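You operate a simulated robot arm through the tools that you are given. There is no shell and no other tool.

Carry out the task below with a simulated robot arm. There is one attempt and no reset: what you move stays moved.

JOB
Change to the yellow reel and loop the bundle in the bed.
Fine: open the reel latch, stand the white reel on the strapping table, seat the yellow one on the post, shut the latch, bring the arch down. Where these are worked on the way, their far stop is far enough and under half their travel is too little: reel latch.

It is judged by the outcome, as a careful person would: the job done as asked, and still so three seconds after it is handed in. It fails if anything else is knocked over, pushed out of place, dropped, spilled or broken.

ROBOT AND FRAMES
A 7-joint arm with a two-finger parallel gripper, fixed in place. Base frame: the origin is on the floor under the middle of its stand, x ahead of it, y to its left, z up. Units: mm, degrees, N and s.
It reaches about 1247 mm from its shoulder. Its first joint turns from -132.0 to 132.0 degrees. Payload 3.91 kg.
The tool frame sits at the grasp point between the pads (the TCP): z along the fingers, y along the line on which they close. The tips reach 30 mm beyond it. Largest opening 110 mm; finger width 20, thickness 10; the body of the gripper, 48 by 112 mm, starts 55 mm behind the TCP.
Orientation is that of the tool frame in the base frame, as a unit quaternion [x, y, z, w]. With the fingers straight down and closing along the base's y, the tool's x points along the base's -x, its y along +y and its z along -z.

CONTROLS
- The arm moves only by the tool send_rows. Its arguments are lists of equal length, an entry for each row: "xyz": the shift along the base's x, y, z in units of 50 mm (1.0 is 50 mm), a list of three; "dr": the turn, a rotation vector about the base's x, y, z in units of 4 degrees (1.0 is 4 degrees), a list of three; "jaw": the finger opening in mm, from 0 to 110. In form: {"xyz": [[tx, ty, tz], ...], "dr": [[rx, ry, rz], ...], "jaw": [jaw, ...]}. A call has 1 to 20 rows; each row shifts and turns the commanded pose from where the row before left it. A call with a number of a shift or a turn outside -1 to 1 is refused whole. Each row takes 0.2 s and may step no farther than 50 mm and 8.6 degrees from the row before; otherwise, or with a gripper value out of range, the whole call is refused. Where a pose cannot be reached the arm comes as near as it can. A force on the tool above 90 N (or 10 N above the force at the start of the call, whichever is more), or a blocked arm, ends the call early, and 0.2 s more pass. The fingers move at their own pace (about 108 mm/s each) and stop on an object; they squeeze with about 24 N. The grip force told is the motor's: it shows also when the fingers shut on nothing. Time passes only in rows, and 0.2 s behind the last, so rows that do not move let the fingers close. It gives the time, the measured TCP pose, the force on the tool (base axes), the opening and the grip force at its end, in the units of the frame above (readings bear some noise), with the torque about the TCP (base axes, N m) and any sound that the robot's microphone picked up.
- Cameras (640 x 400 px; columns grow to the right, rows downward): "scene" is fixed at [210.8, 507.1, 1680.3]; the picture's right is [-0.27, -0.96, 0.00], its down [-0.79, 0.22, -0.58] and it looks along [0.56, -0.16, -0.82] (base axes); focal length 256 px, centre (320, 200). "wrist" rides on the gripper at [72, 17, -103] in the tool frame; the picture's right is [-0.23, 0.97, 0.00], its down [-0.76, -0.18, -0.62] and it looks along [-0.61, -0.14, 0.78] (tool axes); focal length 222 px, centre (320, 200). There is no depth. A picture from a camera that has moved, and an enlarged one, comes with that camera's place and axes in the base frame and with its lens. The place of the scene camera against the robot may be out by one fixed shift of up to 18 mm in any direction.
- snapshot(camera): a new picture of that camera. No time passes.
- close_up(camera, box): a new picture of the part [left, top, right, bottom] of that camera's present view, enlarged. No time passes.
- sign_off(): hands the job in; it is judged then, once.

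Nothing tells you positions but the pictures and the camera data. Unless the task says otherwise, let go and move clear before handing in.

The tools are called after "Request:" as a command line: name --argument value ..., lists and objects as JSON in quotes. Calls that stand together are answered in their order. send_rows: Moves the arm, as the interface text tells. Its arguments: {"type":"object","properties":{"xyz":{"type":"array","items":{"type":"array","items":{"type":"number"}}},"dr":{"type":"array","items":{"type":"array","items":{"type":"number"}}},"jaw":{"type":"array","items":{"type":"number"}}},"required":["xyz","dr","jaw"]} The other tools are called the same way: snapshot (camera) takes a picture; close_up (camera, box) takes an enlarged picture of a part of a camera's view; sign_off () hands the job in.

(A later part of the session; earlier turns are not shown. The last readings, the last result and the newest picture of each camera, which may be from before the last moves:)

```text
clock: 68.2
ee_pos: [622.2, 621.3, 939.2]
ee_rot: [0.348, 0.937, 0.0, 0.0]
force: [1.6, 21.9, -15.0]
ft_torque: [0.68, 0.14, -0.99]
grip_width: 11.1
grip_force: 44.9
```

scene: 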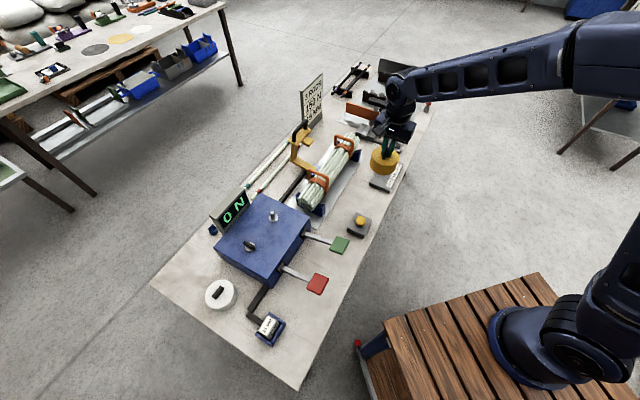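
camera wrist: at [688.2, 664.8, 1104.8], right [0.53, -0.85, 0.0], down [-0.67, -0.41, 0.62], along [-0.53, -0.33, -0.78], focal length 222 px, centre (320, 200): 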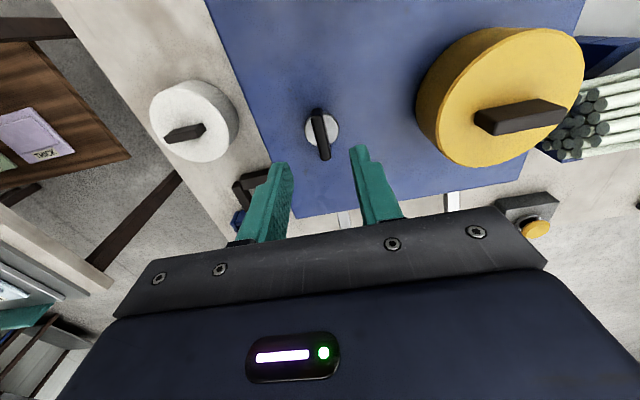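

The stop is felt (-1 N m and the jaw widening), so the latch is shut. I'll release and rise.

Request:
send_rows --xyz '[[0, 0, 0], [0, 0, 0], [0, 0, 0.4], [0, 0, 0.9], [0, 0, 0.9], [0, 0, 0.9]]' --dr '[[0, 0, 0], [0, 0, 0], [0, 0, 0], [0, 0, 0], [0, 0, 0], [0, 0, 0]]' --jaw '[40, 40, 40, 40, 40, 40]'

Request:
snapshot --camera "wrist"

Request:
snapshot --camera "scene"

Request:
close_up --camera "wrist" --box '[270, 60, 370, 160]'

```text
clock: 69.6
ee_pos: [626.0, 618.6, 1095.3]
ee_rot: [0.349, 0.937, 0.0, -0.001]
force: [0.6, 0.9, -0.3]
ft_torque: [-0.02, 0.03, 0.02]
grip_width: 39.9
grip_force: 0.0
```

```text
taken
camera wrist: at [582.2, 679.9, 1197.8], right [0.81, 0.59, 0.0], down [0.46, -0.63, 0.62], along [0.37, -0.5, -0.78], focal length 222 px, centre (320, 200)
```

wrist: 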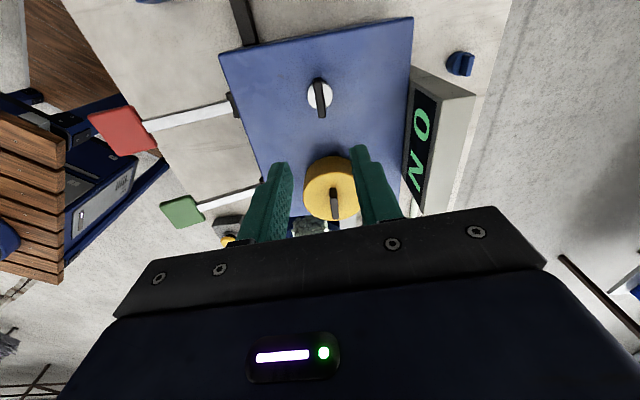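

```text
taken
```

scene: 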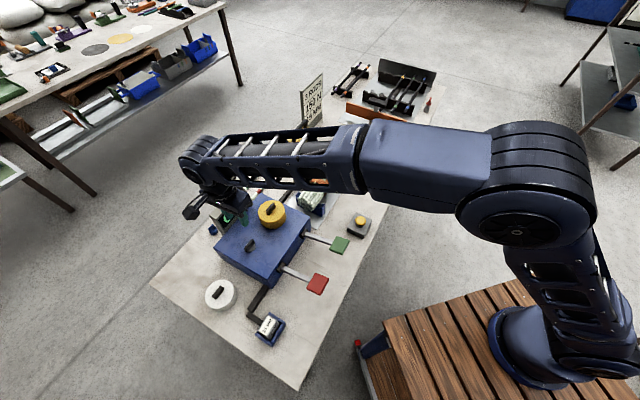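

```text
4.00 times, centred on (320, 110) of wrist
camera zoom: at [582.2, 679.9, 1197.8], right [0.81, 0.59, 0.0], down [0.46, -0.63, 0.62], along [0.37, -0.5, -0.78], focal length 888 px, centre (320, 560)
```

zoom: 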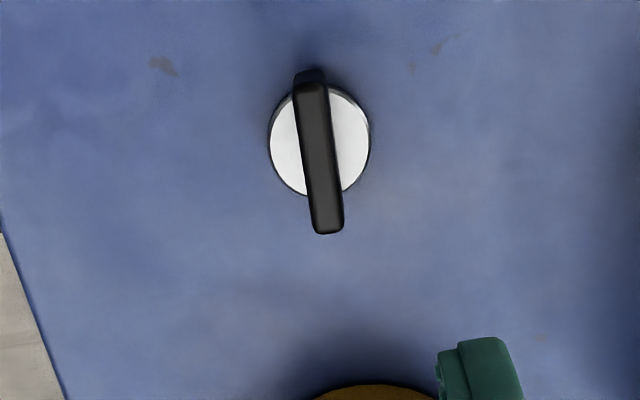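

The latch is shut and lined up with the reel again. Next I'll move the camera to study the arch.

Request:
send_rows --xyz '[[0.1, -0.3, 0.8], [0.35, -0.578, 0.1], [0.35, -0.578, 0.1], [0.35, -0.578, 0.1], [0.35, -0.578, 0.1], [0.35, -0.578, 0.1], [0.35, -0.578, 0.1], [0.35, -0.578, 0.1], [0.35, -0.578, 0.1], [0.35, -0.578, 0.1]]' --dr '[[0, 0, 1], [0, 0, 1], [0, 0, 1], [0, 0, 1], [0, 0, 1], [0, 0, 1], [0, 0, 1], [0, 0, 1], [0, 0, 1], [0, 0, 1]]' --jaw '[110, 110, 110, 110, 110, 110, 110, 110, 110, 110]'

Request:
snapshot --camera "wrist"

Request:
snapshot --camera "scene"

```text
clock: 71.8
ee_pos: [787.1, 342.9, 1177.2]
ee_rot: [0.006, 1.0, 0.0, 0.0]
force: [-0.9, -0.2, 0.1]
ft_torque: [-0.05, -0.04, 0.0]
grip_width: 110.3
grip_force: 0.0
```

```text
taken
camera wrist: at [715.1, 360.9, 1280.1], right [0.24, 0.97, 0.0], down [0.76, -0.19, 0.62], along [0.6, -0.15, -0.78], focal length 222 px, centre (320, 200)
```

wrist: 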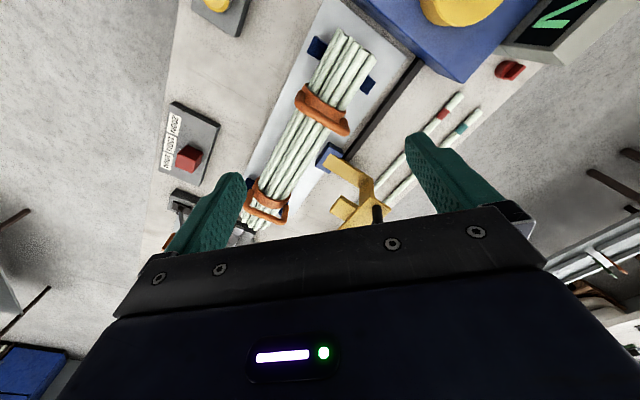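

```text
taken
```

scene: 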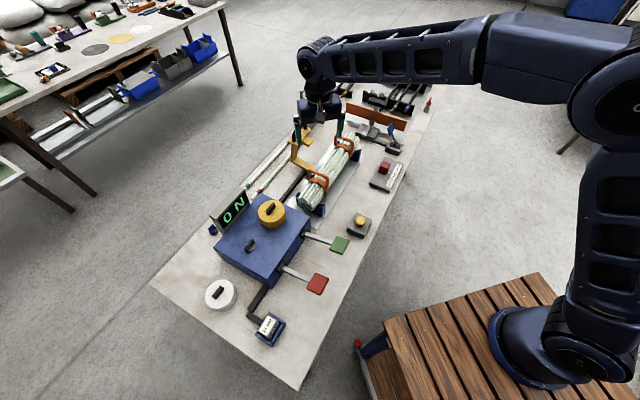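

Request:
close_up --camera "wrist" --box '[290, 120, 430, 230]'

Request:
close_up --camera "scene" --box '[270, 100, 370, 200]'

```text
3.64 times, centred on (360, 175) of wrist
camera zoom: at [715.1, 360.9, 1280.1], right [0.24, 0.97, 0.0], down [0.76, -0.19, 0.62], along [0.6, -0.15, -0.78], focal length 808 px, centre (174, 291)
```

zoom: 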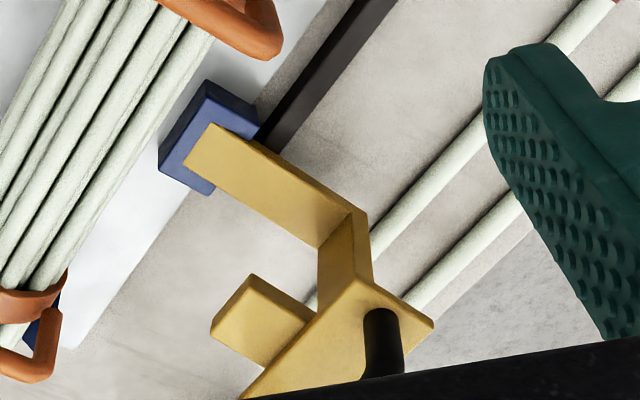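

```text
4.00 times, centred on (320, 150) of scene
camera zoom: at [210.8, 507.1, 1680.3], right [-0.27, -0.96, 0.0], down [-0.79, 0.22, -0.58], along [0.56, -0.16, -0.82], focal length 1023 px, centre (320, 400)
```

zoom: 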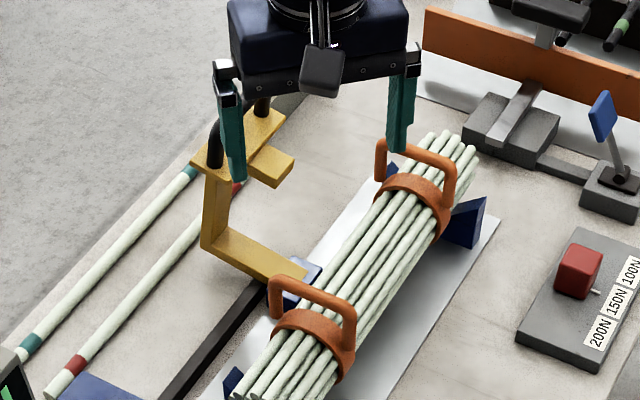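

I'll tilt the gripper to get a more level side view of the arch before touching it.

Request:
send_rows --xyz '[[-0.1, -0.209, -0.35], [-0.1, -0.209, -0.35], [-0.1, -0.209, -0.35], [-0.1, -0.209, -0.35], [-0.1, -0.209, -0.35], [-0.1, -0.209, -0.35], [-0.1, -0.209, -0.35]]' --dr '[[0, -1, 0], [0, -1, 0], [0, -1, 0], [0, -1, 0], [0, -1, 0], [0, -1, 0], [0, -1, 0]]' --jaw '[110, 110, 110, 110, 110, 110, 110]'

Request:
snapshot --camera "wrist"

Request:
close_up --camera "wrist" --box '[240, 80, 440, 230]'

Request:
close_up --camera "scene" --box '[270, 100, 370, 200]'

```text
clock: 73.4
ee_pos: [752.3, 269.6, 1053.7]
ee_rot: [0.006, 0.97, 0.002, 0.242]
force: [0.3, -0.3, 0.0]
ft_torque: [0.0, 0.02, 0.03]
grip_width: 110.1
grip_force: 0.1
```

```text
taken
camera wrist: at [640.9, 288.2, 1110.7], right [0.21, 0.97, 0.11], down [0.38, -0.19, 0.91], along [0.9, -0.15, -0.41], focal length 222 px, centre (320, 200)
```

wrist: 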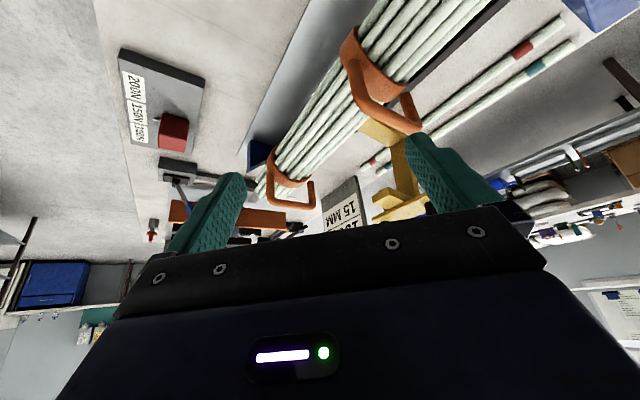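

```text
2.67 times, centred on (340, 155) of wrist
camera zoom: at [640.9, 288.2, 1110.7], right [0.21, 0.97, 0.11], down [0.38, -0.19, 0.91], along [0.9, -0.15, -0.41], focal length 592 px, centre (267, 320)
```

zoom: 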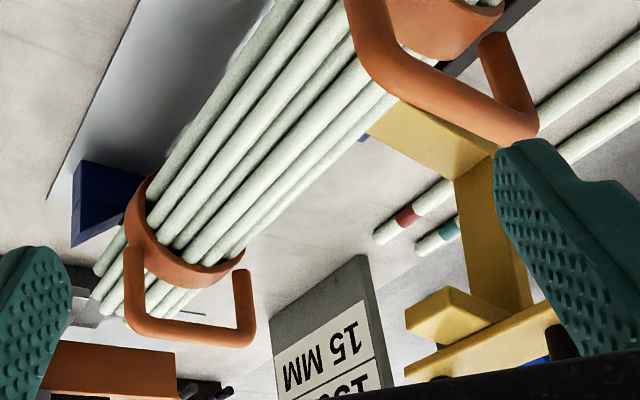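

```text
4.00 times, centred on (320, 150) of scene
camera zoom: at [210.8, 507.1, 1680.3], right [-0.27, -0.96, 0.0], down [-0.79, 0.22, -0.58], along [0.56, -0.16, -0.82], focal length 1023 px, centre (320, 400)
```

zoom: 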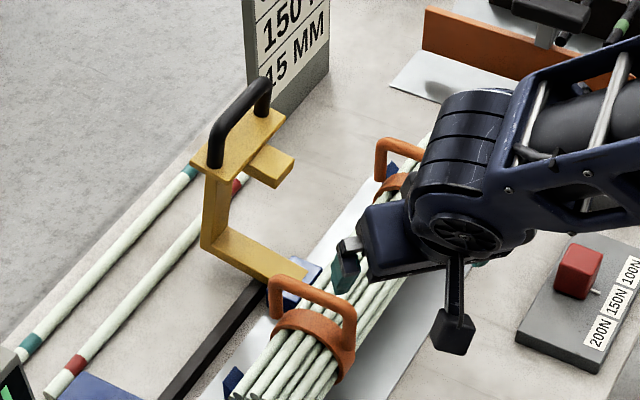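

The arch is a C-shaped frame hinged at the blue block beside the bundle, and it will swing over the bundle towards me. Its black handle bar lies along -45°, parallel to the hinge. I'll level the tool, yaw to -45° and look from above the handle.

Request:
send_rows --xyz '[[0, 0, 0.3], [0, 0, 0.3], [0, 0, 0.3], [0, 0, 0.3], [0, 0, 0.2], [0, 0, 0.2], [0, 0, 0.2], [0.451, 0.2, 0], [0.451, 0.2, 0], [0.451, 0.2, 0], [0.451, 0.2, 0], [0.451, 0.2, 0], [0.451, 0.2, 0], [0.451, 0.2, 0], [0.451, 0.2, 0], [0.451, 0.2, 0], [0.451, 0.2, 0], [0.451, 0.2, 0]]' --dr '[[0, 1, 0], [0, 1, 0], [0, 1, 0], [0, 1, 0], [0, 1, 0], [0, 1, 0], [0, 1, 0], [0, 0, -1], [0, 0, -1], [0, 0, -1], [0, 0, -1], [0, 0, -1], [0, 0, -1], [0, 0, -1], [0, 0, -1], [0, 0, -1], [0, 0, -1], [0, 0, -1]]' --jaw '[110, 110, 110, 110, 110, 110, 110, 110, 110, 110, 110, 110, 110, 110, 110, 110, 110, 110]'

Request:
snapshot --camera "wrist"

Request:
close_up --camera "wrist" --box '[240, 60, 440, 220]'

Request:
snapshot --camera "scene"

```text
clock: 77.2
ee_pos: [1000.9, 379.8, 1148.1]
ee_rot: [0.381, 0.924, 0.001, 0.0]
force: [-0.9, -0.7, 1.4]
ft_torque: [0.03, -0.04, -0.03]
grip_width: 110.1
grip_force: 0.0
```

```text
taken
camera wrist: at [962.1, 443.2, 1250.3], right [0.85, 0.53, 0.0], down [0.41, -0.66, 0.62], along [0.33, -0.53, -0.78], focal length 222 px, centre (320, 200)
```

wrist: 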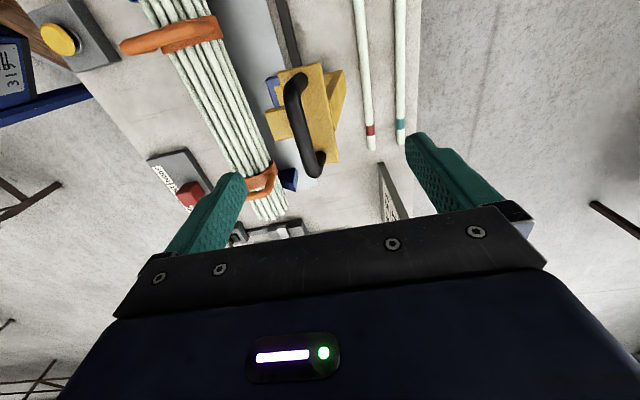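

```text
2.50 times, centred on (340, 140) of wrist
camera zoom: at [962.1, 443.2, 1250.3], right [0.85, 0.53, 0.0], down [0.41, -0.66, 0.62], along [0.33, -0.53, -0.78], focal length 555 px, centre (270, 350)
```

zoom: 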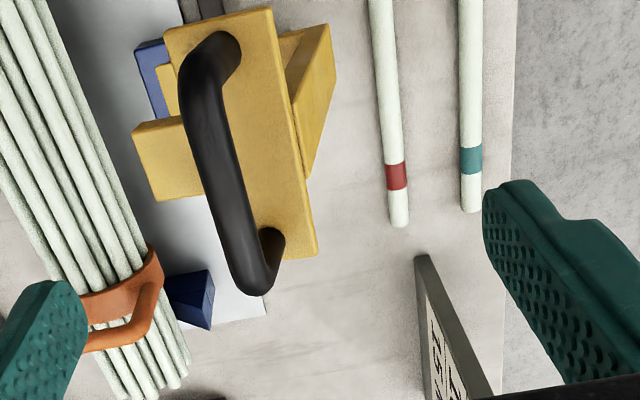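

```text
taken
```

scene: 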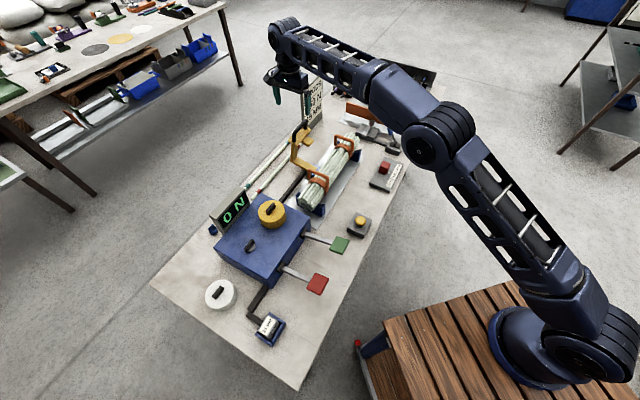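

Request:
close_up --camera "scene" --box '[284, 112, 348, 176]'

Request:
close_up --camera "wrist" --box '[260, 40, 370, 190]'

```text
6.25 times, centred on (316, 144) of scene
camera zoom: at [210.8, 507.1, 1680.3], right [-0.27, -0.96, 0.0], down [-0.79, 0.22, -0.58], along [0.56, -0.16, -0.82], focal length 1598 px, centre (345, 550)
```

zoom: 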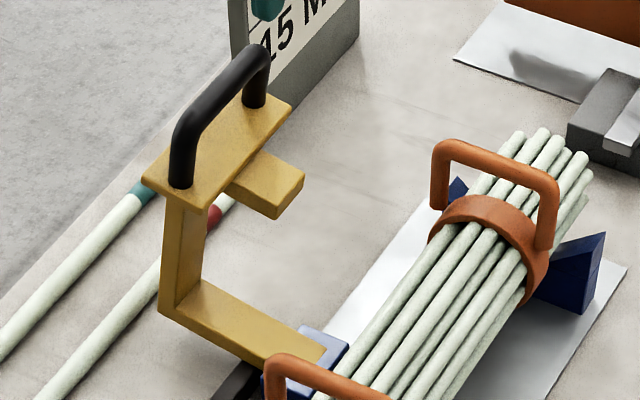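

```text
2.67 times, centred on (315, 115) of wrist
camera zoom: at [962.1, 443.2, 1250.3], right [0.85, 0.53, 0.0], down [0.41, -0.66, 0.62], along [0.33, -0.53, -0.78], focal length 592 px, centre (333, 427)
```

zoom: 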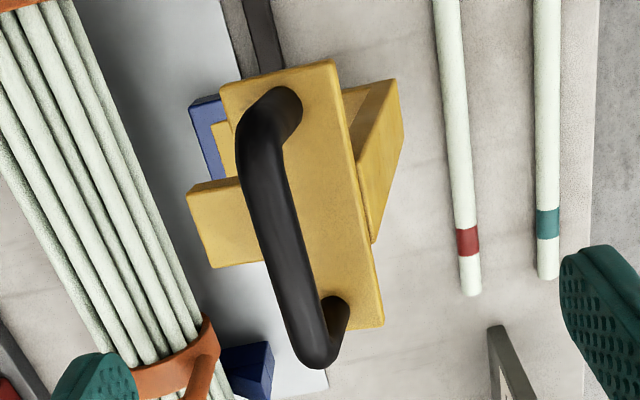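

The arch leans about 16° forward already. I take the hinge to be near v 902 and z 828, where v is the direction across the table. The handle bar's centre is near (995, 357, 1030). I'll move closer above the bar to verify that.

Request:
send_rows --xyz '[[-0.06, -0.22, -0.5], [-0.06, -0.22, -0.5], [0, 0, 0]]' --dr '[[0, 0, 0], [0, 0, 0], [0, 0, 0]]' --jaw '[80, 60, 60]'

Request:
snapshot --camera "wrist"

Request:
close_up --camera "wrist" --box '[220, 40, 420, 200]'

Request:
close_up --camera "scene" --box '[274, 82, 348, 156]'

```text
clock: 78.0
ee_pos: [996.5, 356.3, 1097.4]
ee_rot: [0.381, 0.924, 0.0, 0.0]
force: [0.1, 0.9, 0.6]
ft_torque: [0.0, -0.02, 0.02]
grip_width: 59.9
grip_force: 0.1
```

```text
taken
camera wrist: at [959.1, 419.5, 1199.8], right [0.85, 0.53, 0.0], down [0.42, -0.66, 0.62], along [0.33, -0.53, -0.78], focal length 222 px, centre (320, 200)
```

wrist: 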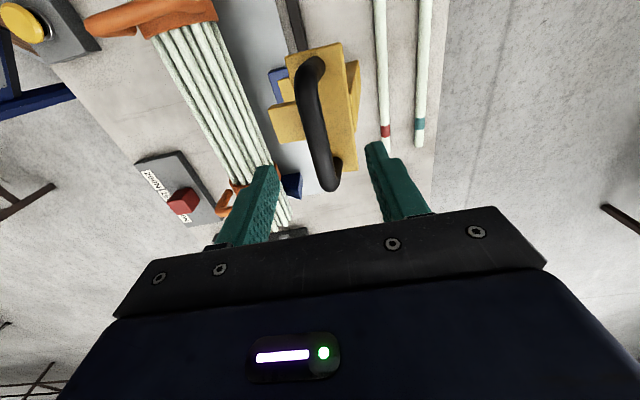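

```text
2.50 times, centred on (320, 120) of wrist
camera zoom: at [959.1, 419.5, 1199.8], right [0.85, 0.53, 0.0], down [0.42, -0.66, 0.62], along [0.33, -0.53, -0.78], focal length 555 px, centre (320, 400)
```

zoom: 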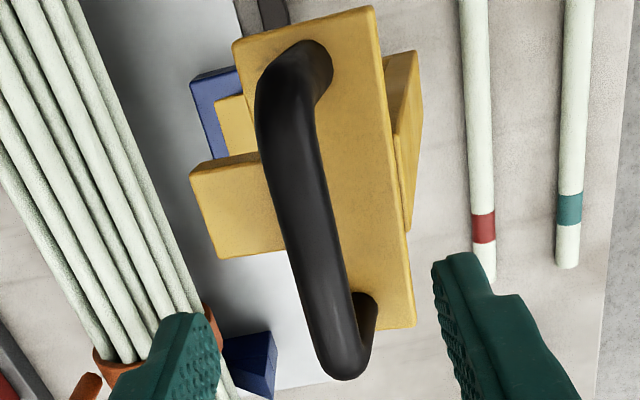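

```text
5.41 times, centred on (311, 119) of scene
camera zoom: at [210.8, 507.1, 1680.3], right [-0.27, -0.96, 0.0], down [-0.79, 0.22, -0.58], along [0.56, -0.16, -0.82], focal length 1382 px, centre (369, 638)
```

zoom: 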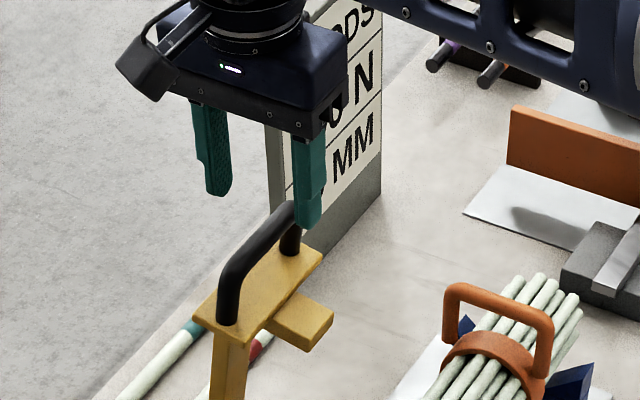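

The fingers straddle the bar well in position, with the bar at about z 1033. I'll descend and grip it.

Request:
send_rows --xyz '[[0, 0, -0.4], [0, 0, -0.4], [0, 0, -0.28], [0, 0, 0]]' --dr '[[0, 0, 0], [0, 0, 0], [0, 0, 0], [0, 0, 0]]' --jaw '[60, 60, 60, 60]'

Request:
close_up --camera "wrist" --box '[220, 60, 420, 220]'

Request:
close_up --camera "scene" --box '[274, 82, 348, 156]'

```text
clock: 79.0
ee_pos: [995.9, 357.5, 1041.5]
ee_rot: [0.381, 0.925, 0.0, 0.0]
force: [0.4, 0.4, -1.1]
ft_torque: [-0.03, 0.0, 0.0]
grip_width: 59.9
grip_force: 0.0
```

```text
2.50 times, centred on (320, 140) of wrist
camera zoom: at [956.3, 422.1, 1144.3], right [0.85, 0.53, 0.0], down [0.42, -0.66, 0.62], along [0.33, -0.53, -0.78], focal length 555 px, centre (320, 350)
```

zoom: 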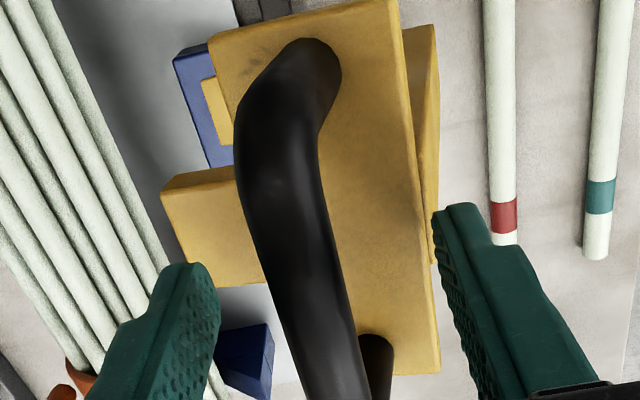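

```text
5.41 times, centred on (311, 119) of scene
camera zoom: at [210.8, 507.1, 1680.3], right [-0.27, -0.96, 0.0], down [-0.79, 0.22, -0.58], along [0.56, -0.16, -0.82], focal length 1382 px, centre (369, 638)
```

zoom: 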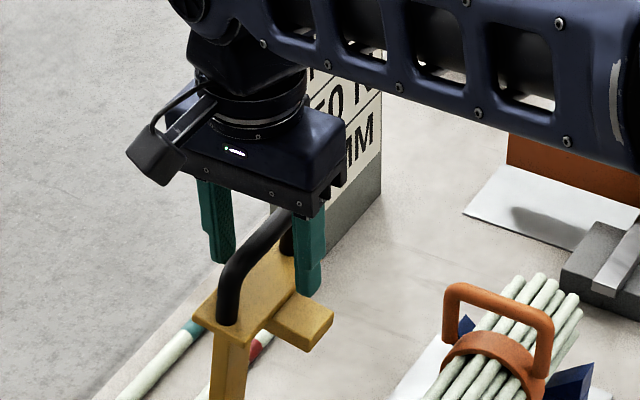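

Request:
send_rows --xyz '[[0, 0, 0], [0, 0, 0], [0, 0, 0]]' --dr '[[0, 0, 0], [0, 0, 0], [0, 0, 0]]' --jaw '[30, 0, 0]'

Request:
close_up --camera "wrist" --box '[220, 60, 420, 220]'

Request:
close_up --camera "scene" --box '[274, 82, 348, 156]'

```text
clock: 79.8
ee_pos: [995.2, 358.1, 1040.9]
ee_rot: [0.381, 0.924, 0.0, 0.001]
force: [-0.1, 1.0, -0.7]
ft_torque: [-0.05, -0.03, -0.3]
grip_width: 15.7
grip_force: 44.8
```

```text
2.50 times, centred on (320, 140) of wrist
camera zoom: at [956.4, 422.1, 1144.3], right [0.85, 0.53, 0.0], down [0.42, -0.66, 0.62], along [0.33, -0.53, -0.78], focal length 555 px, centre (320, 350)
```

zoom: 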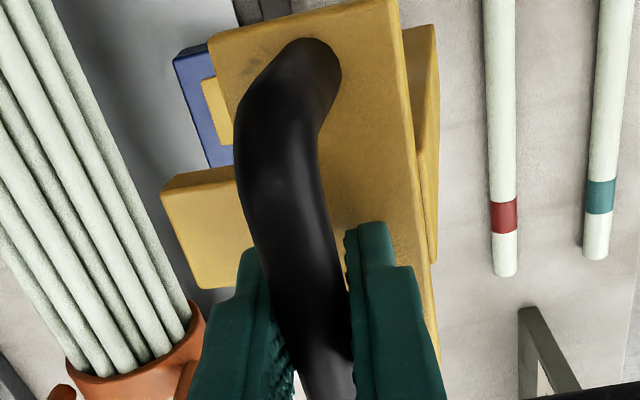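

```text
5.41 times, centred on (311, 119) of scene
camera zoom: at [210.8, 507.1, 1680.3], right [-0.27, -0.96, 0.0], down [-0.79, 0.22, -0.58], along [0.56, -0.16, -0.82], focal length 1382 px, centre (369, 638)
```

zoom: 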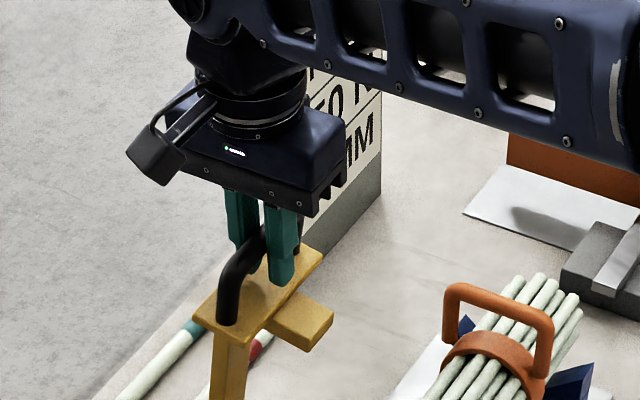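

The bar is gripped at 15.7 mm. I'll swing it along its arc about the hinge in small steps, letting the round bar turn in the fingers and watching the forces.

Request:
send_rows --xyz '[[-0.125, -0.125, 0.05], [-0.125, -0.125, 0.03], [0, 0, 0]]' --dr '[[0, 0, 0], [0, 0, 0], [0, 0, 0]]' --jaw '[0, 0, 0]'

Request:
close_up --camera "wrist" --box '[220, 60, 420, 220]'

Request:
close_up --camera "scene" --box '[274, 92, 358, 176]'

```text
clock: 80.6
ee_pos: [982.4, 346.9, 1045.7]
ee_rot: [0.381, 0.925, 0.0, 0.0]
force: [0.2, 4.5, 4.8]
ft_torque: [0.26, 0.02, -0.37]
grip_width: 15.6
grip_force: 44.9
```

```text
2.50 times, centred on (320, 140) of wrist
camera zoom: at [944.5, 410.2, 1148.9], right [0.85, 0.53, 0.0], down [0.42, -0.66, 0.62], along [0.33, -0.53, -0.78], focal length 555 px, centre (320, 350)
```

zoom: 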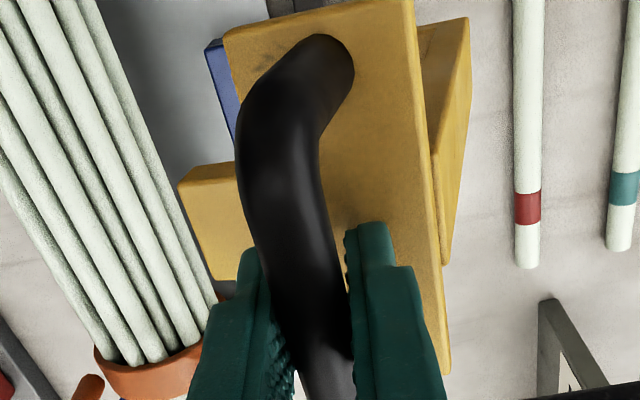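

```text
4.76 times, centred on (316, 134) of scene
camera zoom: at [210.8, 507.1, 1680.3], right [-0.27, -0.96, 0.0], down [-0.79, 0.22, -0.58], along [0.56, -0.16, -0.82], focal length 1218 px, centre (339, 514)
```

zoom: 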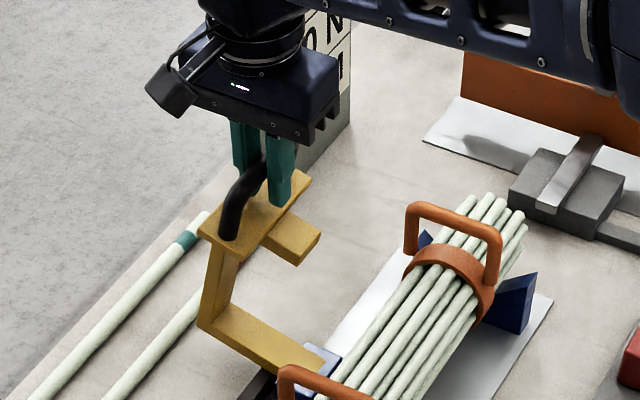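

The arch swings freely with small forces, so the hinge guess is right. Continuing.

Request:
send_rows --xyz '[[-0.13, -0.13, 0.03], [-0.13, -0.13, 0.02], [-0.13, -0.13, 0.01], [-0.13, -0.13, 0.005], [0, 0, 0]]' --dr '[[0, 0, 0], [0, 0, 0], [0, 0, 0], [0, 0, 0], [0, 0, 0]]' --jaw '[0, 0, 0, 0, 0]'

Request:
close_up --camera "scene" --box '[274, 92, 358, 176]'

```text
clock: 81.8
ee_pos: [956.5, 320.3, 1050.4]
ee_rot: [0.381, 0.925, 0.0, 0.001]
force: [2.5, -0.4, 5.7]
ft_torque: [0.03, -0.11, -0.46]
grip_width: 15.8
grip_force: 44.9
```

```text
4.76 times, centred on (316, 134) of scene
camera zoom: at [210.8, 507.1, 1680.3], right [-0.27, -0.96, 0.0], down [-0.79, 0.22, -0.58], along [0.56, -0.16, -0.82], focal length 1218 px, centre (339, 514)
```

zoom: 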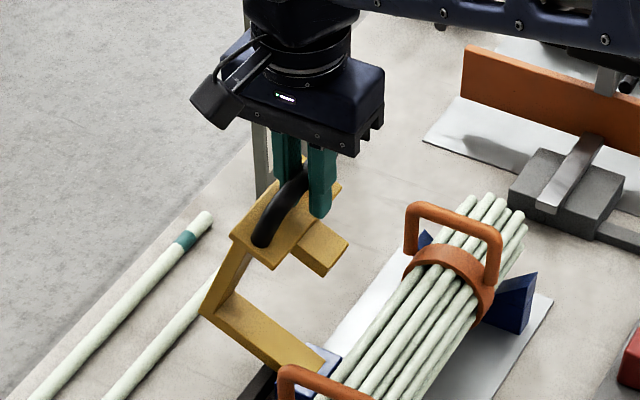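

Request:
send_rows --xyz '[[-0.131, -0.131, -0.004], [-0.131, -0.131, -0.012], [-0.13, -0.13, -0.02], [-0.129, -0.129, -0.028], [-0.128, -0.128, -0.036], [-0.128, -0.128, -0.044], [0, 0, 0]]' --dr '[[0, 0, 0], [0, 0, 0], [0, 0, 0], [0, 0, 0], [0, 0, 0], [0, 0, 0], [0, 0, 0]]' --jaw '[0, 0, 0, 0, 0, 0, 0]'

Request:
close_up --camera "scene" --box '[274, 92, 374, 192]'

Request:
close_up --camera "wrist" --box '[220, 60, 420, 220]'

```text
clock: 83.4
ee_pos: [918.4, 281.1, 1045.0]
ee_rot: [0.381, 0.925, 0.0, 0.0]
force: [-0.5, -6.7, 20.6]
ft_torque: [-0.03, -0.03, -0.63]
grip_width: 15.6
grip_force: 45.3
```

```text
4.00 times, centred on (324, 142) of scene
camera zoom: at [210.8, 507.1, 1680.3], right [-0.27, -0.96, 0.0], down [-0.79, 0.22, -0.58], along [0.56, -0.16, -0.82], focal length 1023 px, centre (304, 432)
```

zoom: 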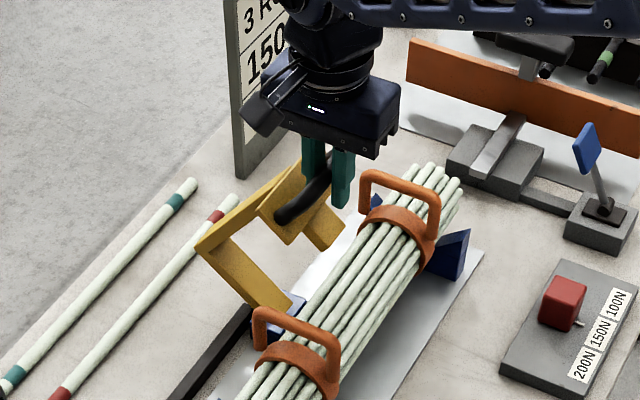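

```text
2.50 times, centred on (320, 140) of wrist
camera zoom: at [878.8, 344.7, 1146.4], right [0.85, 0.53, 0.0], down [0.41, -0.66, 0.62], along [0.33, -0.53, -0.78], focal length 555 px, centre (320, 350)
```

zoom: 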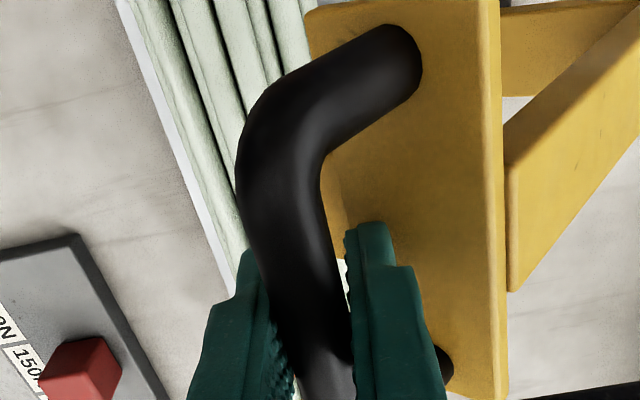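

The arch is passing over the top. An upward 20 N tells me the arc radius is slightly larger than I assumed, so I'll correct and continue.

Request:
send_rows --xyz '[[-0.1365, -0.1365, 0.02], [-0.1365, -0.1365, -0.02], [-0.134, -0.134, -0.055], [-0.134, -0.134, -0.07], [0, 0, 0]]' --dr '[[0, 0, 0], [0, 0, 0], [0, 0, 0], [0, 0, 0], [0, 0, 0]]' --jaw '[0, 0, 0, 0, 0]'

Request:
close_up --camera "scene" --box '[274, 92, 374, 192]'

```text
clock: 84.6
ee_pos: [889.7, 254.3, 1035.4]
ee_rot: [0.381, 0.925, -0.002, -0.002]
force: [16.2, 5.5, -43.2]
ft_torque: [-0.12, -0.02, -0.9]
grip_width: 16.2
grip_force: 44.7
```

```text
4.00 times, centred on (324, 142) of scene
camera zoom: at [210.8, 507.1, 1680.3], right [-0.27, -0.96, 0.0], down [-0.79, 0.22, -0.58], along [0.56, -0.16, -0.82], focal length 1023 px, centre (304, 432)
```

zoom: 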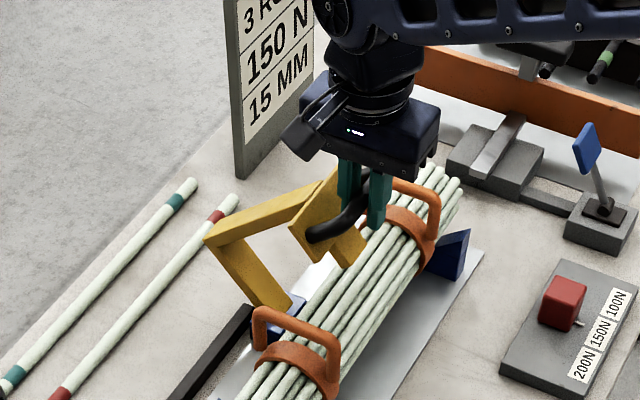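

Request:
send_rows --xyz '[[-0.1216, -0.1216, -0.114], [-0.1273, -0.1273, -0.086], [0, 0, 0]]' --dr '[[0, 0, 0], [0, 0, 0], [0, 0, 0]]' --jaw '[0, 0, 0]'

```text
clock: 85.4
ee_pos: [876.6, 242.0, 1027.7]
ee_rot: [0.382, 0.924, 0.001, 0.001]
force: [7.7, 2.3, -5.7]
ft_torque: [0.46, 0.14, -0.8]
grip_width: 15.8
grip_force: 44.8
```

Request:
send_rows --xyz '[[-0.1259, -0.1259, -0.092], [-0.1216, -0.1216, -0.098], [-0.1202, -0.1202, -0.106], [-0.116, -0.116, -0.114], [0, 0, 0]]' --dr '[[0, 0, 0], [0, 0, 0], [0, 0, 0], [0, 0, 0], [0, 0, 0]]' --jaw '[0, 0, 0, 0, 0]'

Request:
close_up --camera "scene" --box '[274, 92, 394, 212]'

Request:
close_up --camera "wrist" --box '[220, 60, 420, 220]'

```text
clock: 86.6
ee_pos: [855.0, 218.3, 1007.0]
ee_rot: [0.382, 0.924, 0.0, -0.001]
force: [2.6, -1.6, -0.5]
ft_torque: [0.05, -0.03, -0.87]
grip_width: 15.8
grip_force: 45.2
```

```text
3.33 times, centred on (334, 152) of scene
camera zoom: at [210.8, 507.1, 1680.3], right [-0.27, -0.96, 0.0], down [-0.79, 0.22, -0.58], along [0.56, -0.16, -0.82], focal length 852 px, centre (273, 360)
```

zoom: 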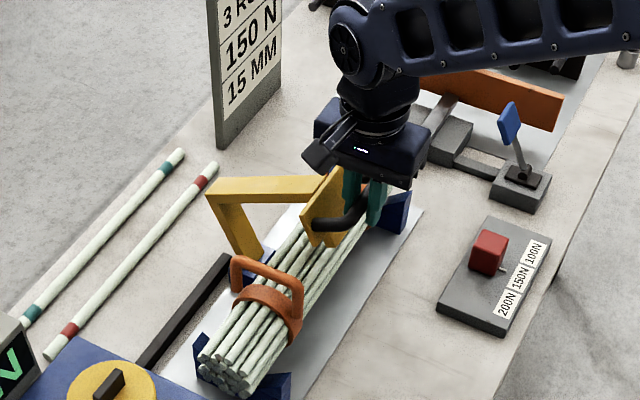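

```text
2.50 times, centred on (320, 140) of wrist
camera zoom: at [815.4, 282.0, 1109.6], right [0.85, 0.53, 0.0], down [0.42, -0.66, 0.62], along [0.33, -0.53, -0.78], focal length 555 px, centre (320, 350)
```

zoom: 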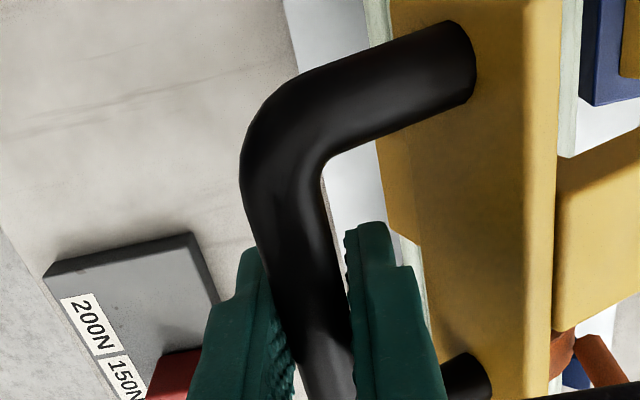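

Request:
send_rows --xyz '[[-0.1131, -0.1131, -0.122], [-0.1075, -0.1075, -0.128], [-0.1046, -0.1046, -0.134], [-0.1004, -0.1004, -0.14], [0, 0, 0]]' --dr '[[0, 0, 0], [0, 0, 0], [0, 0, 0], [0, 0, 0], [0, 0, 0]]' --jaw '[0, 0, 0, 0, 0]'

Request:
close_up --camera "scene" --box '[274, 92, 394, 212]'

Request:
close_up --camera "wrist" --box '[220, 60, 420, 220]'

```text
clock: 87.8
ee_pos: [832.5, 197.2, 980.0]
ee_rot: [0.381, 0.924, 0.001, 0.0]
force: [9.3, 6.3, -9.6]
ft_torque: [0.08, -0.07, -0.92]
grip_width: 15.7
grip_force: 45.6
```

```text
3.33 times, centred on (334, 152) of scene
camera zoom: at [210.8, 507.1, 1680.3], right [-0.27, -0.96, 0.0], down [-0.79, 0.22, -0.58], along [0.56, -0.16, -0.82], focal length 852 px, centre (273, 360)
```

zoom: 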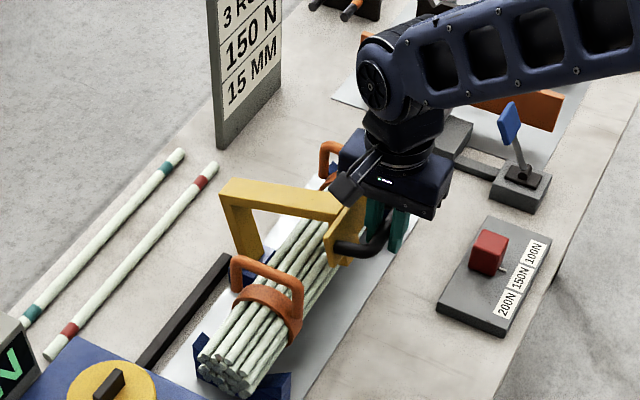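

```text
2.50 times, centred on (320, 140) of wrist
camera zoom: at [794.0, 260.7, 1081.8], right [0.85, 0.53, 0.0], down [0.42, -0.66, 0.62], along [0.33, -0.53, -0.78], focal length 555 px, centre (320, 350)
```

zoom: 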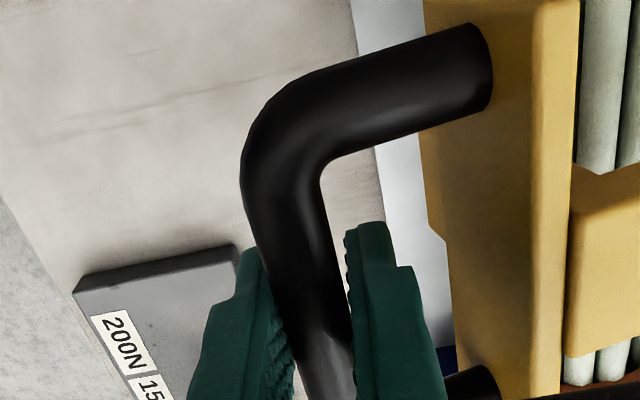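

Request:
send_rows --xyz '[[-0.0962, -0.0962, -0.148], [-0.0919, -0.0919, -0.152], [0, 0, 0]]' --dr '[[0, 0, 0], [0, 0, 0], [0, 0, 0]]' --jaw '[0, 0, 0]'

Request:
close_up --camera "scene" --box '[274, 92, 394, 212]'

```text
clock: 88.6
ee_pos: [824.1, 189.3, 964.4]
ee_rot: [0.381, 0.925, 0.0, 0.0]
force: [22.3, 11.2, -16.9]
ft_torque: [0.18, -0.16, -0.95]
grip_width: 15.8
grip_force: 45.4
```

```text
3.33 times, centred on (334, 152) of scene
camera zoom: at [210.8, 507.1, 1680.3], right [-0.27, -0.96, 0.0], down [-0.79, 0.22, -0.58], along [0.56, -0.16, -0.82], focal length 852 px, centre (273, 360)
```

zoom: 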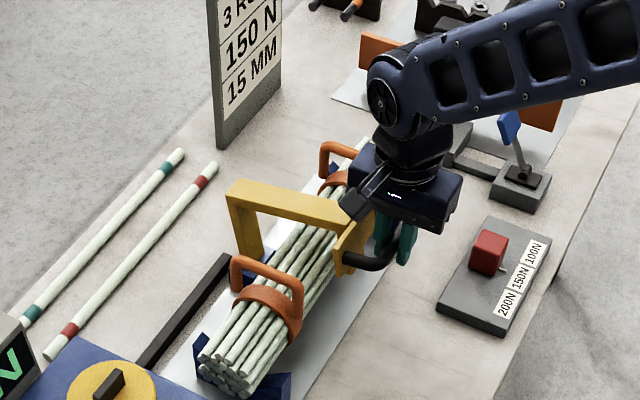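

Request:
send_rows --xyz '[[-0.0721, -0.0721, -0.175], [-0.0806, -0.0806, -0.162], [0, 0, 0]]' --dr '[[0, 0, 0], [0, 0, 0], [0, 0, 0]]' --jaw '[0, 0, 0]'

Request:
close_up --camera "scene" --box '[274, 92, 394, 212]'

Request:
close_up --camera "wrist" --box '[220, 60, 420, 220]'

```text
clock: 89.4
ee_pos: [815.6, 179.5, 947.9]
ee_rot: [0.381, 0.925, 0.0, 0.0]
force: [13.3, 7.3, -7.7]
ft_torque: [0.56, 0.19, -0.93]
grip_width: 16.0
grip_force: 45.5
```

```text
3.33 times, centred on (334, 152) of scene
camera zoom: at [210.8, 507.1, 1680.3], right [-0.27, -0.96, 0.0], down [-0.79, 0.22, -0.58], along [0.56, -0.16, -0.82], focal length 852 px, centre (273, 360)
```

zoom: 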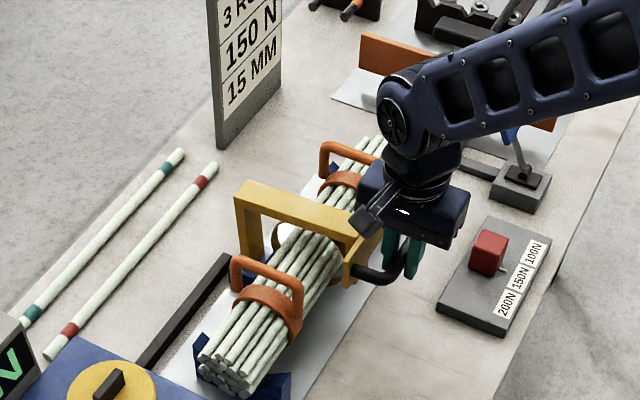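

```text
2.50 times, centred on (320, 140) of wrist
camera zoom: at [776.9, 243.7, 1049.8], right [0.85, 0.53, 0.0], down [0.42, -0.66, 0.62], along [0.33, -0.53, -0.78], focal length 555 px, centre (320, 350)
```

zoom: 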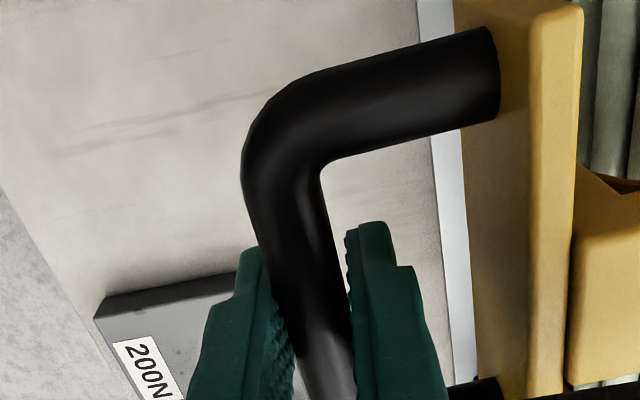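

Request:
send_rows --xyz '[[-0.035, -0.035, -0.09], [-0.035, -0.035, -0.086], [0, 0, 0]]' --dr '[[0, 0, 0], [0, 0, 0], [0, 0, 0]]' --jaw '[0, 0, 0]'

Request:
close_up --camera "scene" --box '[304, 112, 384, 192]'

```text
clock: 90.2
ee_pos: [811.3, 176.1, 938.7]
ee_rot: [0.381, 0.924, 0.0, 0.001]
force: [27.4, 17.2, -16.3]
ft_torque: [-0.02, -0.37, -0.9]
grip_width: 16.1
grip_force: 45.1
```

```text
5.00 times, centred on (344, 152) of scene
camera zoom: at [210.8, 507.1, 1680.3], right [-0.27, -0.96, 0.0], down [-0.79, 0.22, -0.58], along [0.56, -0.16, -0.82], focal length 1279 px, centre (200, 440)
```

zoom: 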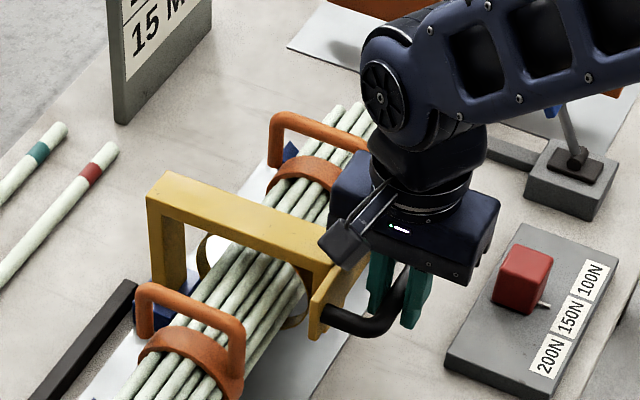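

A yellow strap loop has appeared around the bundle as the arch comes down. I'll continue gently until the arch meets its stop.

Request:
send_rows --xyz '[[-0.02, -0.02, -0.1], [-0.031, -0.031, -0.09], [0, 0, 0]]' --dr '[[0, 0, 0], [0, 0, 0], [0, 0, 0]]' --jaw '[0, 0, 0]'

Request:
close_up --camera "scene" --box '[304, 112, 384, 192]'

Request:
close_up --camera "wrist" --box '[220, 60, 420, 220]'

```text
clock: 91.0
ee_pos: [810.0, 174.0, 931.2]
ee_rot: [0.381, 0.924, 0.001, 0.001]
force: [13.0, 16.9, 29.3]
ft_torque: [0.9, 0.56, -0.93]
grip_width: 16.0
grip_force: 45.3
```

```text
5.00 times, centred on (344, 152) of scene
camera zoom: at [210.8, 507.1, 1680.3], right [-0.27, -0.96, 0.0], down [-0.79, 0.22, -0.58], along [0.56, -0.16, -0.82], focal length 1279 px, centre (200, 440)
```

zoom: 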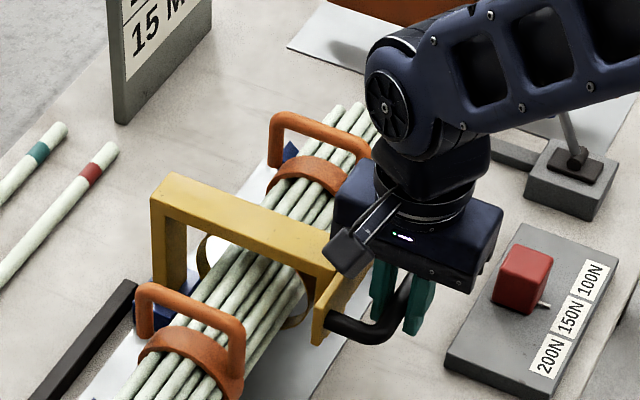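

```text
2.50 times, centred on (320, 140) of wrist
camera zoom: at [770.6, 237.7, 1035.2], right [0.85, 0.53, 0.0], down [0.41, -0.66, 0.62], along [0.33, -0.53, -0.78], focal length 555 px, centre (320, 350)
```

zoom: 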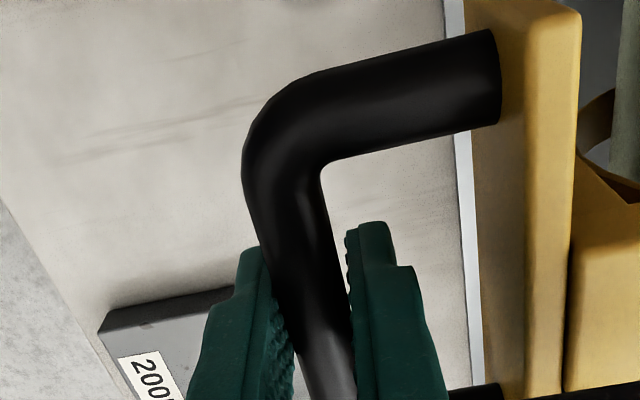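

The resistance has turned against the closing direction (about 36 N), which suggests the stop. I'll press a touch more to confirm it's fully down.

Request:
send_rows --xyz '[[-0.01, -0.01, -0.035], [0, 0, 0]]' --dr '[[0, 0, 0], [0, 0, 0]]' --jaw '[0, 0]'

```text
clock: 91.6
ee_pos: [809.7, 173.9, 930.2]
ee_rot: [0.381, 0.924, 0.001, 0.002]
force: [23.2, 27.9, 41.1]
ft_torque: [0.24, -0.09, -0.88]
grip_width: 15.8
grip_force: 45.4
```

The stop is confirmed: the force rises with no motion. I'll relax the push, open just enough to clear the bar, and rise straight up.

Request:
send_rows --xyz '[[0.02, 0.02, 0.04], [0, 0, 0], [0, 0, 0], [0, 0, 0]]' --dr '[[0, 0, 0], [0, 0, 0], [0, 0, 0], [0, 0, 0]]' --jaw '[15, 15, 32, 32]'

Request:
close_up --camera "wrist" --box '[220, 60, 420, 220]'

Request:
close_up --camera "scene" --box '[304, 112, 384, 192]'

```text
clock: 92.6
ee_pos: [808.7, 173.3, 930.2]
ee_rot: [0.381, 0.925, 0.0, 0.0]
force: [-0.4, -0.6, 0.5]
ft_torque: [0.0, 0.03, 0.01]
grip_width: 32.2
grip_force: 0.0
```

```text
2.50 times, centred on (320, 140) of wrist
camera zoom: at [770.5, 236.6, 1032.7], right [0.85, 0.53, 0.0], down [0.42, -0.66, 0.62], along [0.33, -0.53, -0.78], focal length 555 px, centre (320, 350)
```

zoom: 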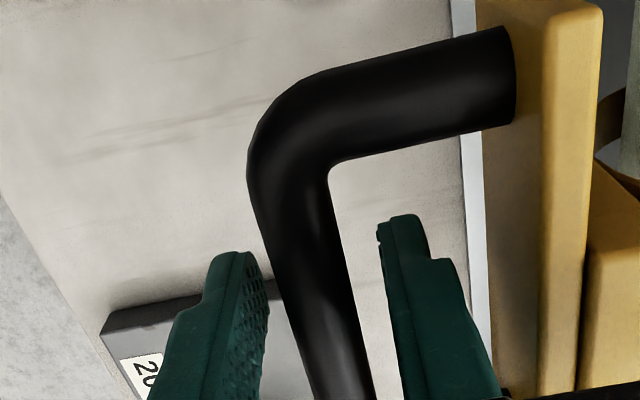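

```text
5.00 times, centred on (344, 152) of scene
camera zoom: at [210.8, 507.1, 1680.3], right [-0.27, -0.96, 0.0], down [-0.79, 0.22, -0.58], along [0.56, -0.16, -0.82], focal length 1279 px, centre (200, 440)
```

zoom: 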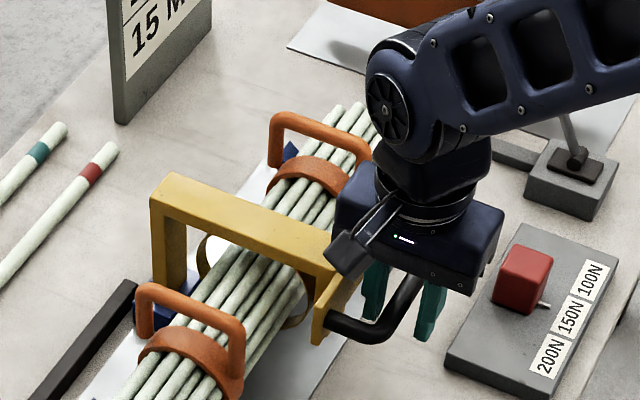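

The arch stays down by itself. I'll rise straight up and move clear for a final inspection.

Request:
send_rows --xyz '[[0, 0, 0.2], [0, 0, 0.4], [0, 0, 0.8], [0, 0, 0.9], [0, 0, 0.9], [-0.5, -0.5, 0.4], [-0.5, -0.5, 0.4], [-0.5, -0.5, 0.4], [-0.5, -0.5, 0.4]]' --dr '[[0, 0, 0], [0, 0, 0], [0, 0, 0], [0, 0, 0], [0, 0, 0], [0, 0, 0], [0, 0, 0], [0, 0, 0], [0, 0, 0]]' --jaw '[32, 32, 32, 60, 60, 60, 60, 60, 60]'

Request:
snapshot --camera "scene"

Request:
close_up --camera "scene" --box '[284, 102, 404, 222]'

Request:
close_up --camera "scene" --box '[190, 180, 350, 340]'

```text
clock: 94.6
ee_pos: [709.6, 76.4, 1168.3]
ee_rot: [0.381, 0.925, -0.001, 0.0]
force: [0.3, -0.4, 0.1]
ft_torque: [-0.05, 0.04, -0.01]
grip_width: 59.9
grip_force: 0.0
```

```text
taken
```

scene: 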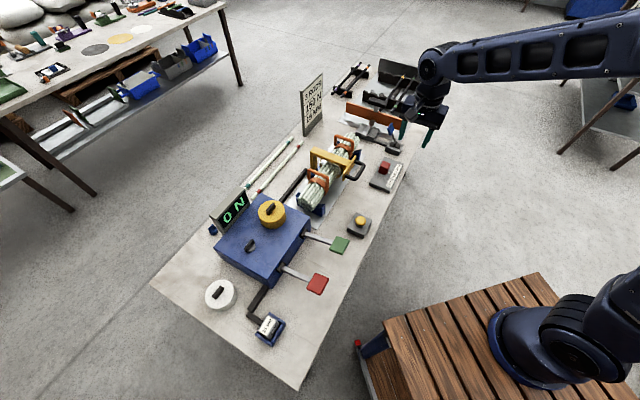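

```text
3.33 times, centred on (344, 162) of scene
camera zoom: at [210.8, 507.1, 1680.3], right [-0.27, -0.96, 0.0], down [-0.79, 0.22, -0.58], along [0.56, -0.16, -0.82], focal length 852 px, centre (240, 327)
```

zoom: 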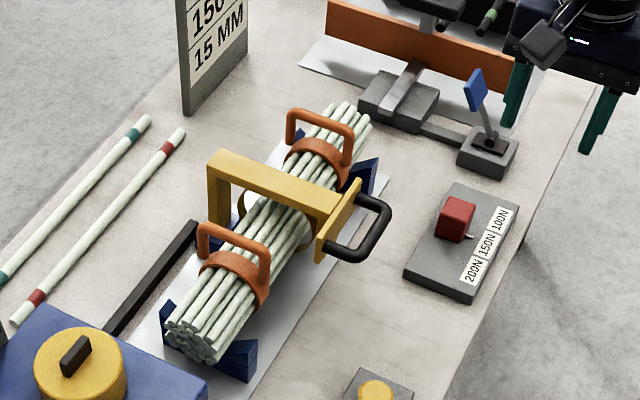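

```text
2.50 times, centred on (270, 260) of scene
camera zoom: at [210.8, 507.1, 1680.3], right [-0.27, -0.96, 0.0], down [-0.79, 0.22, -0.58], along [0.56, -0.16, -0.82], focal length 639 px, centre (445, 50)
```

zoom: 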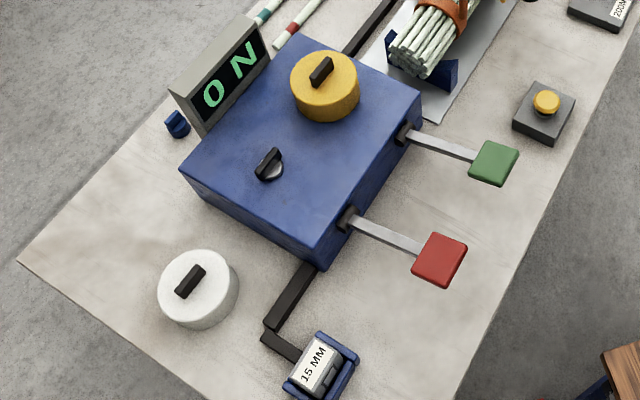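

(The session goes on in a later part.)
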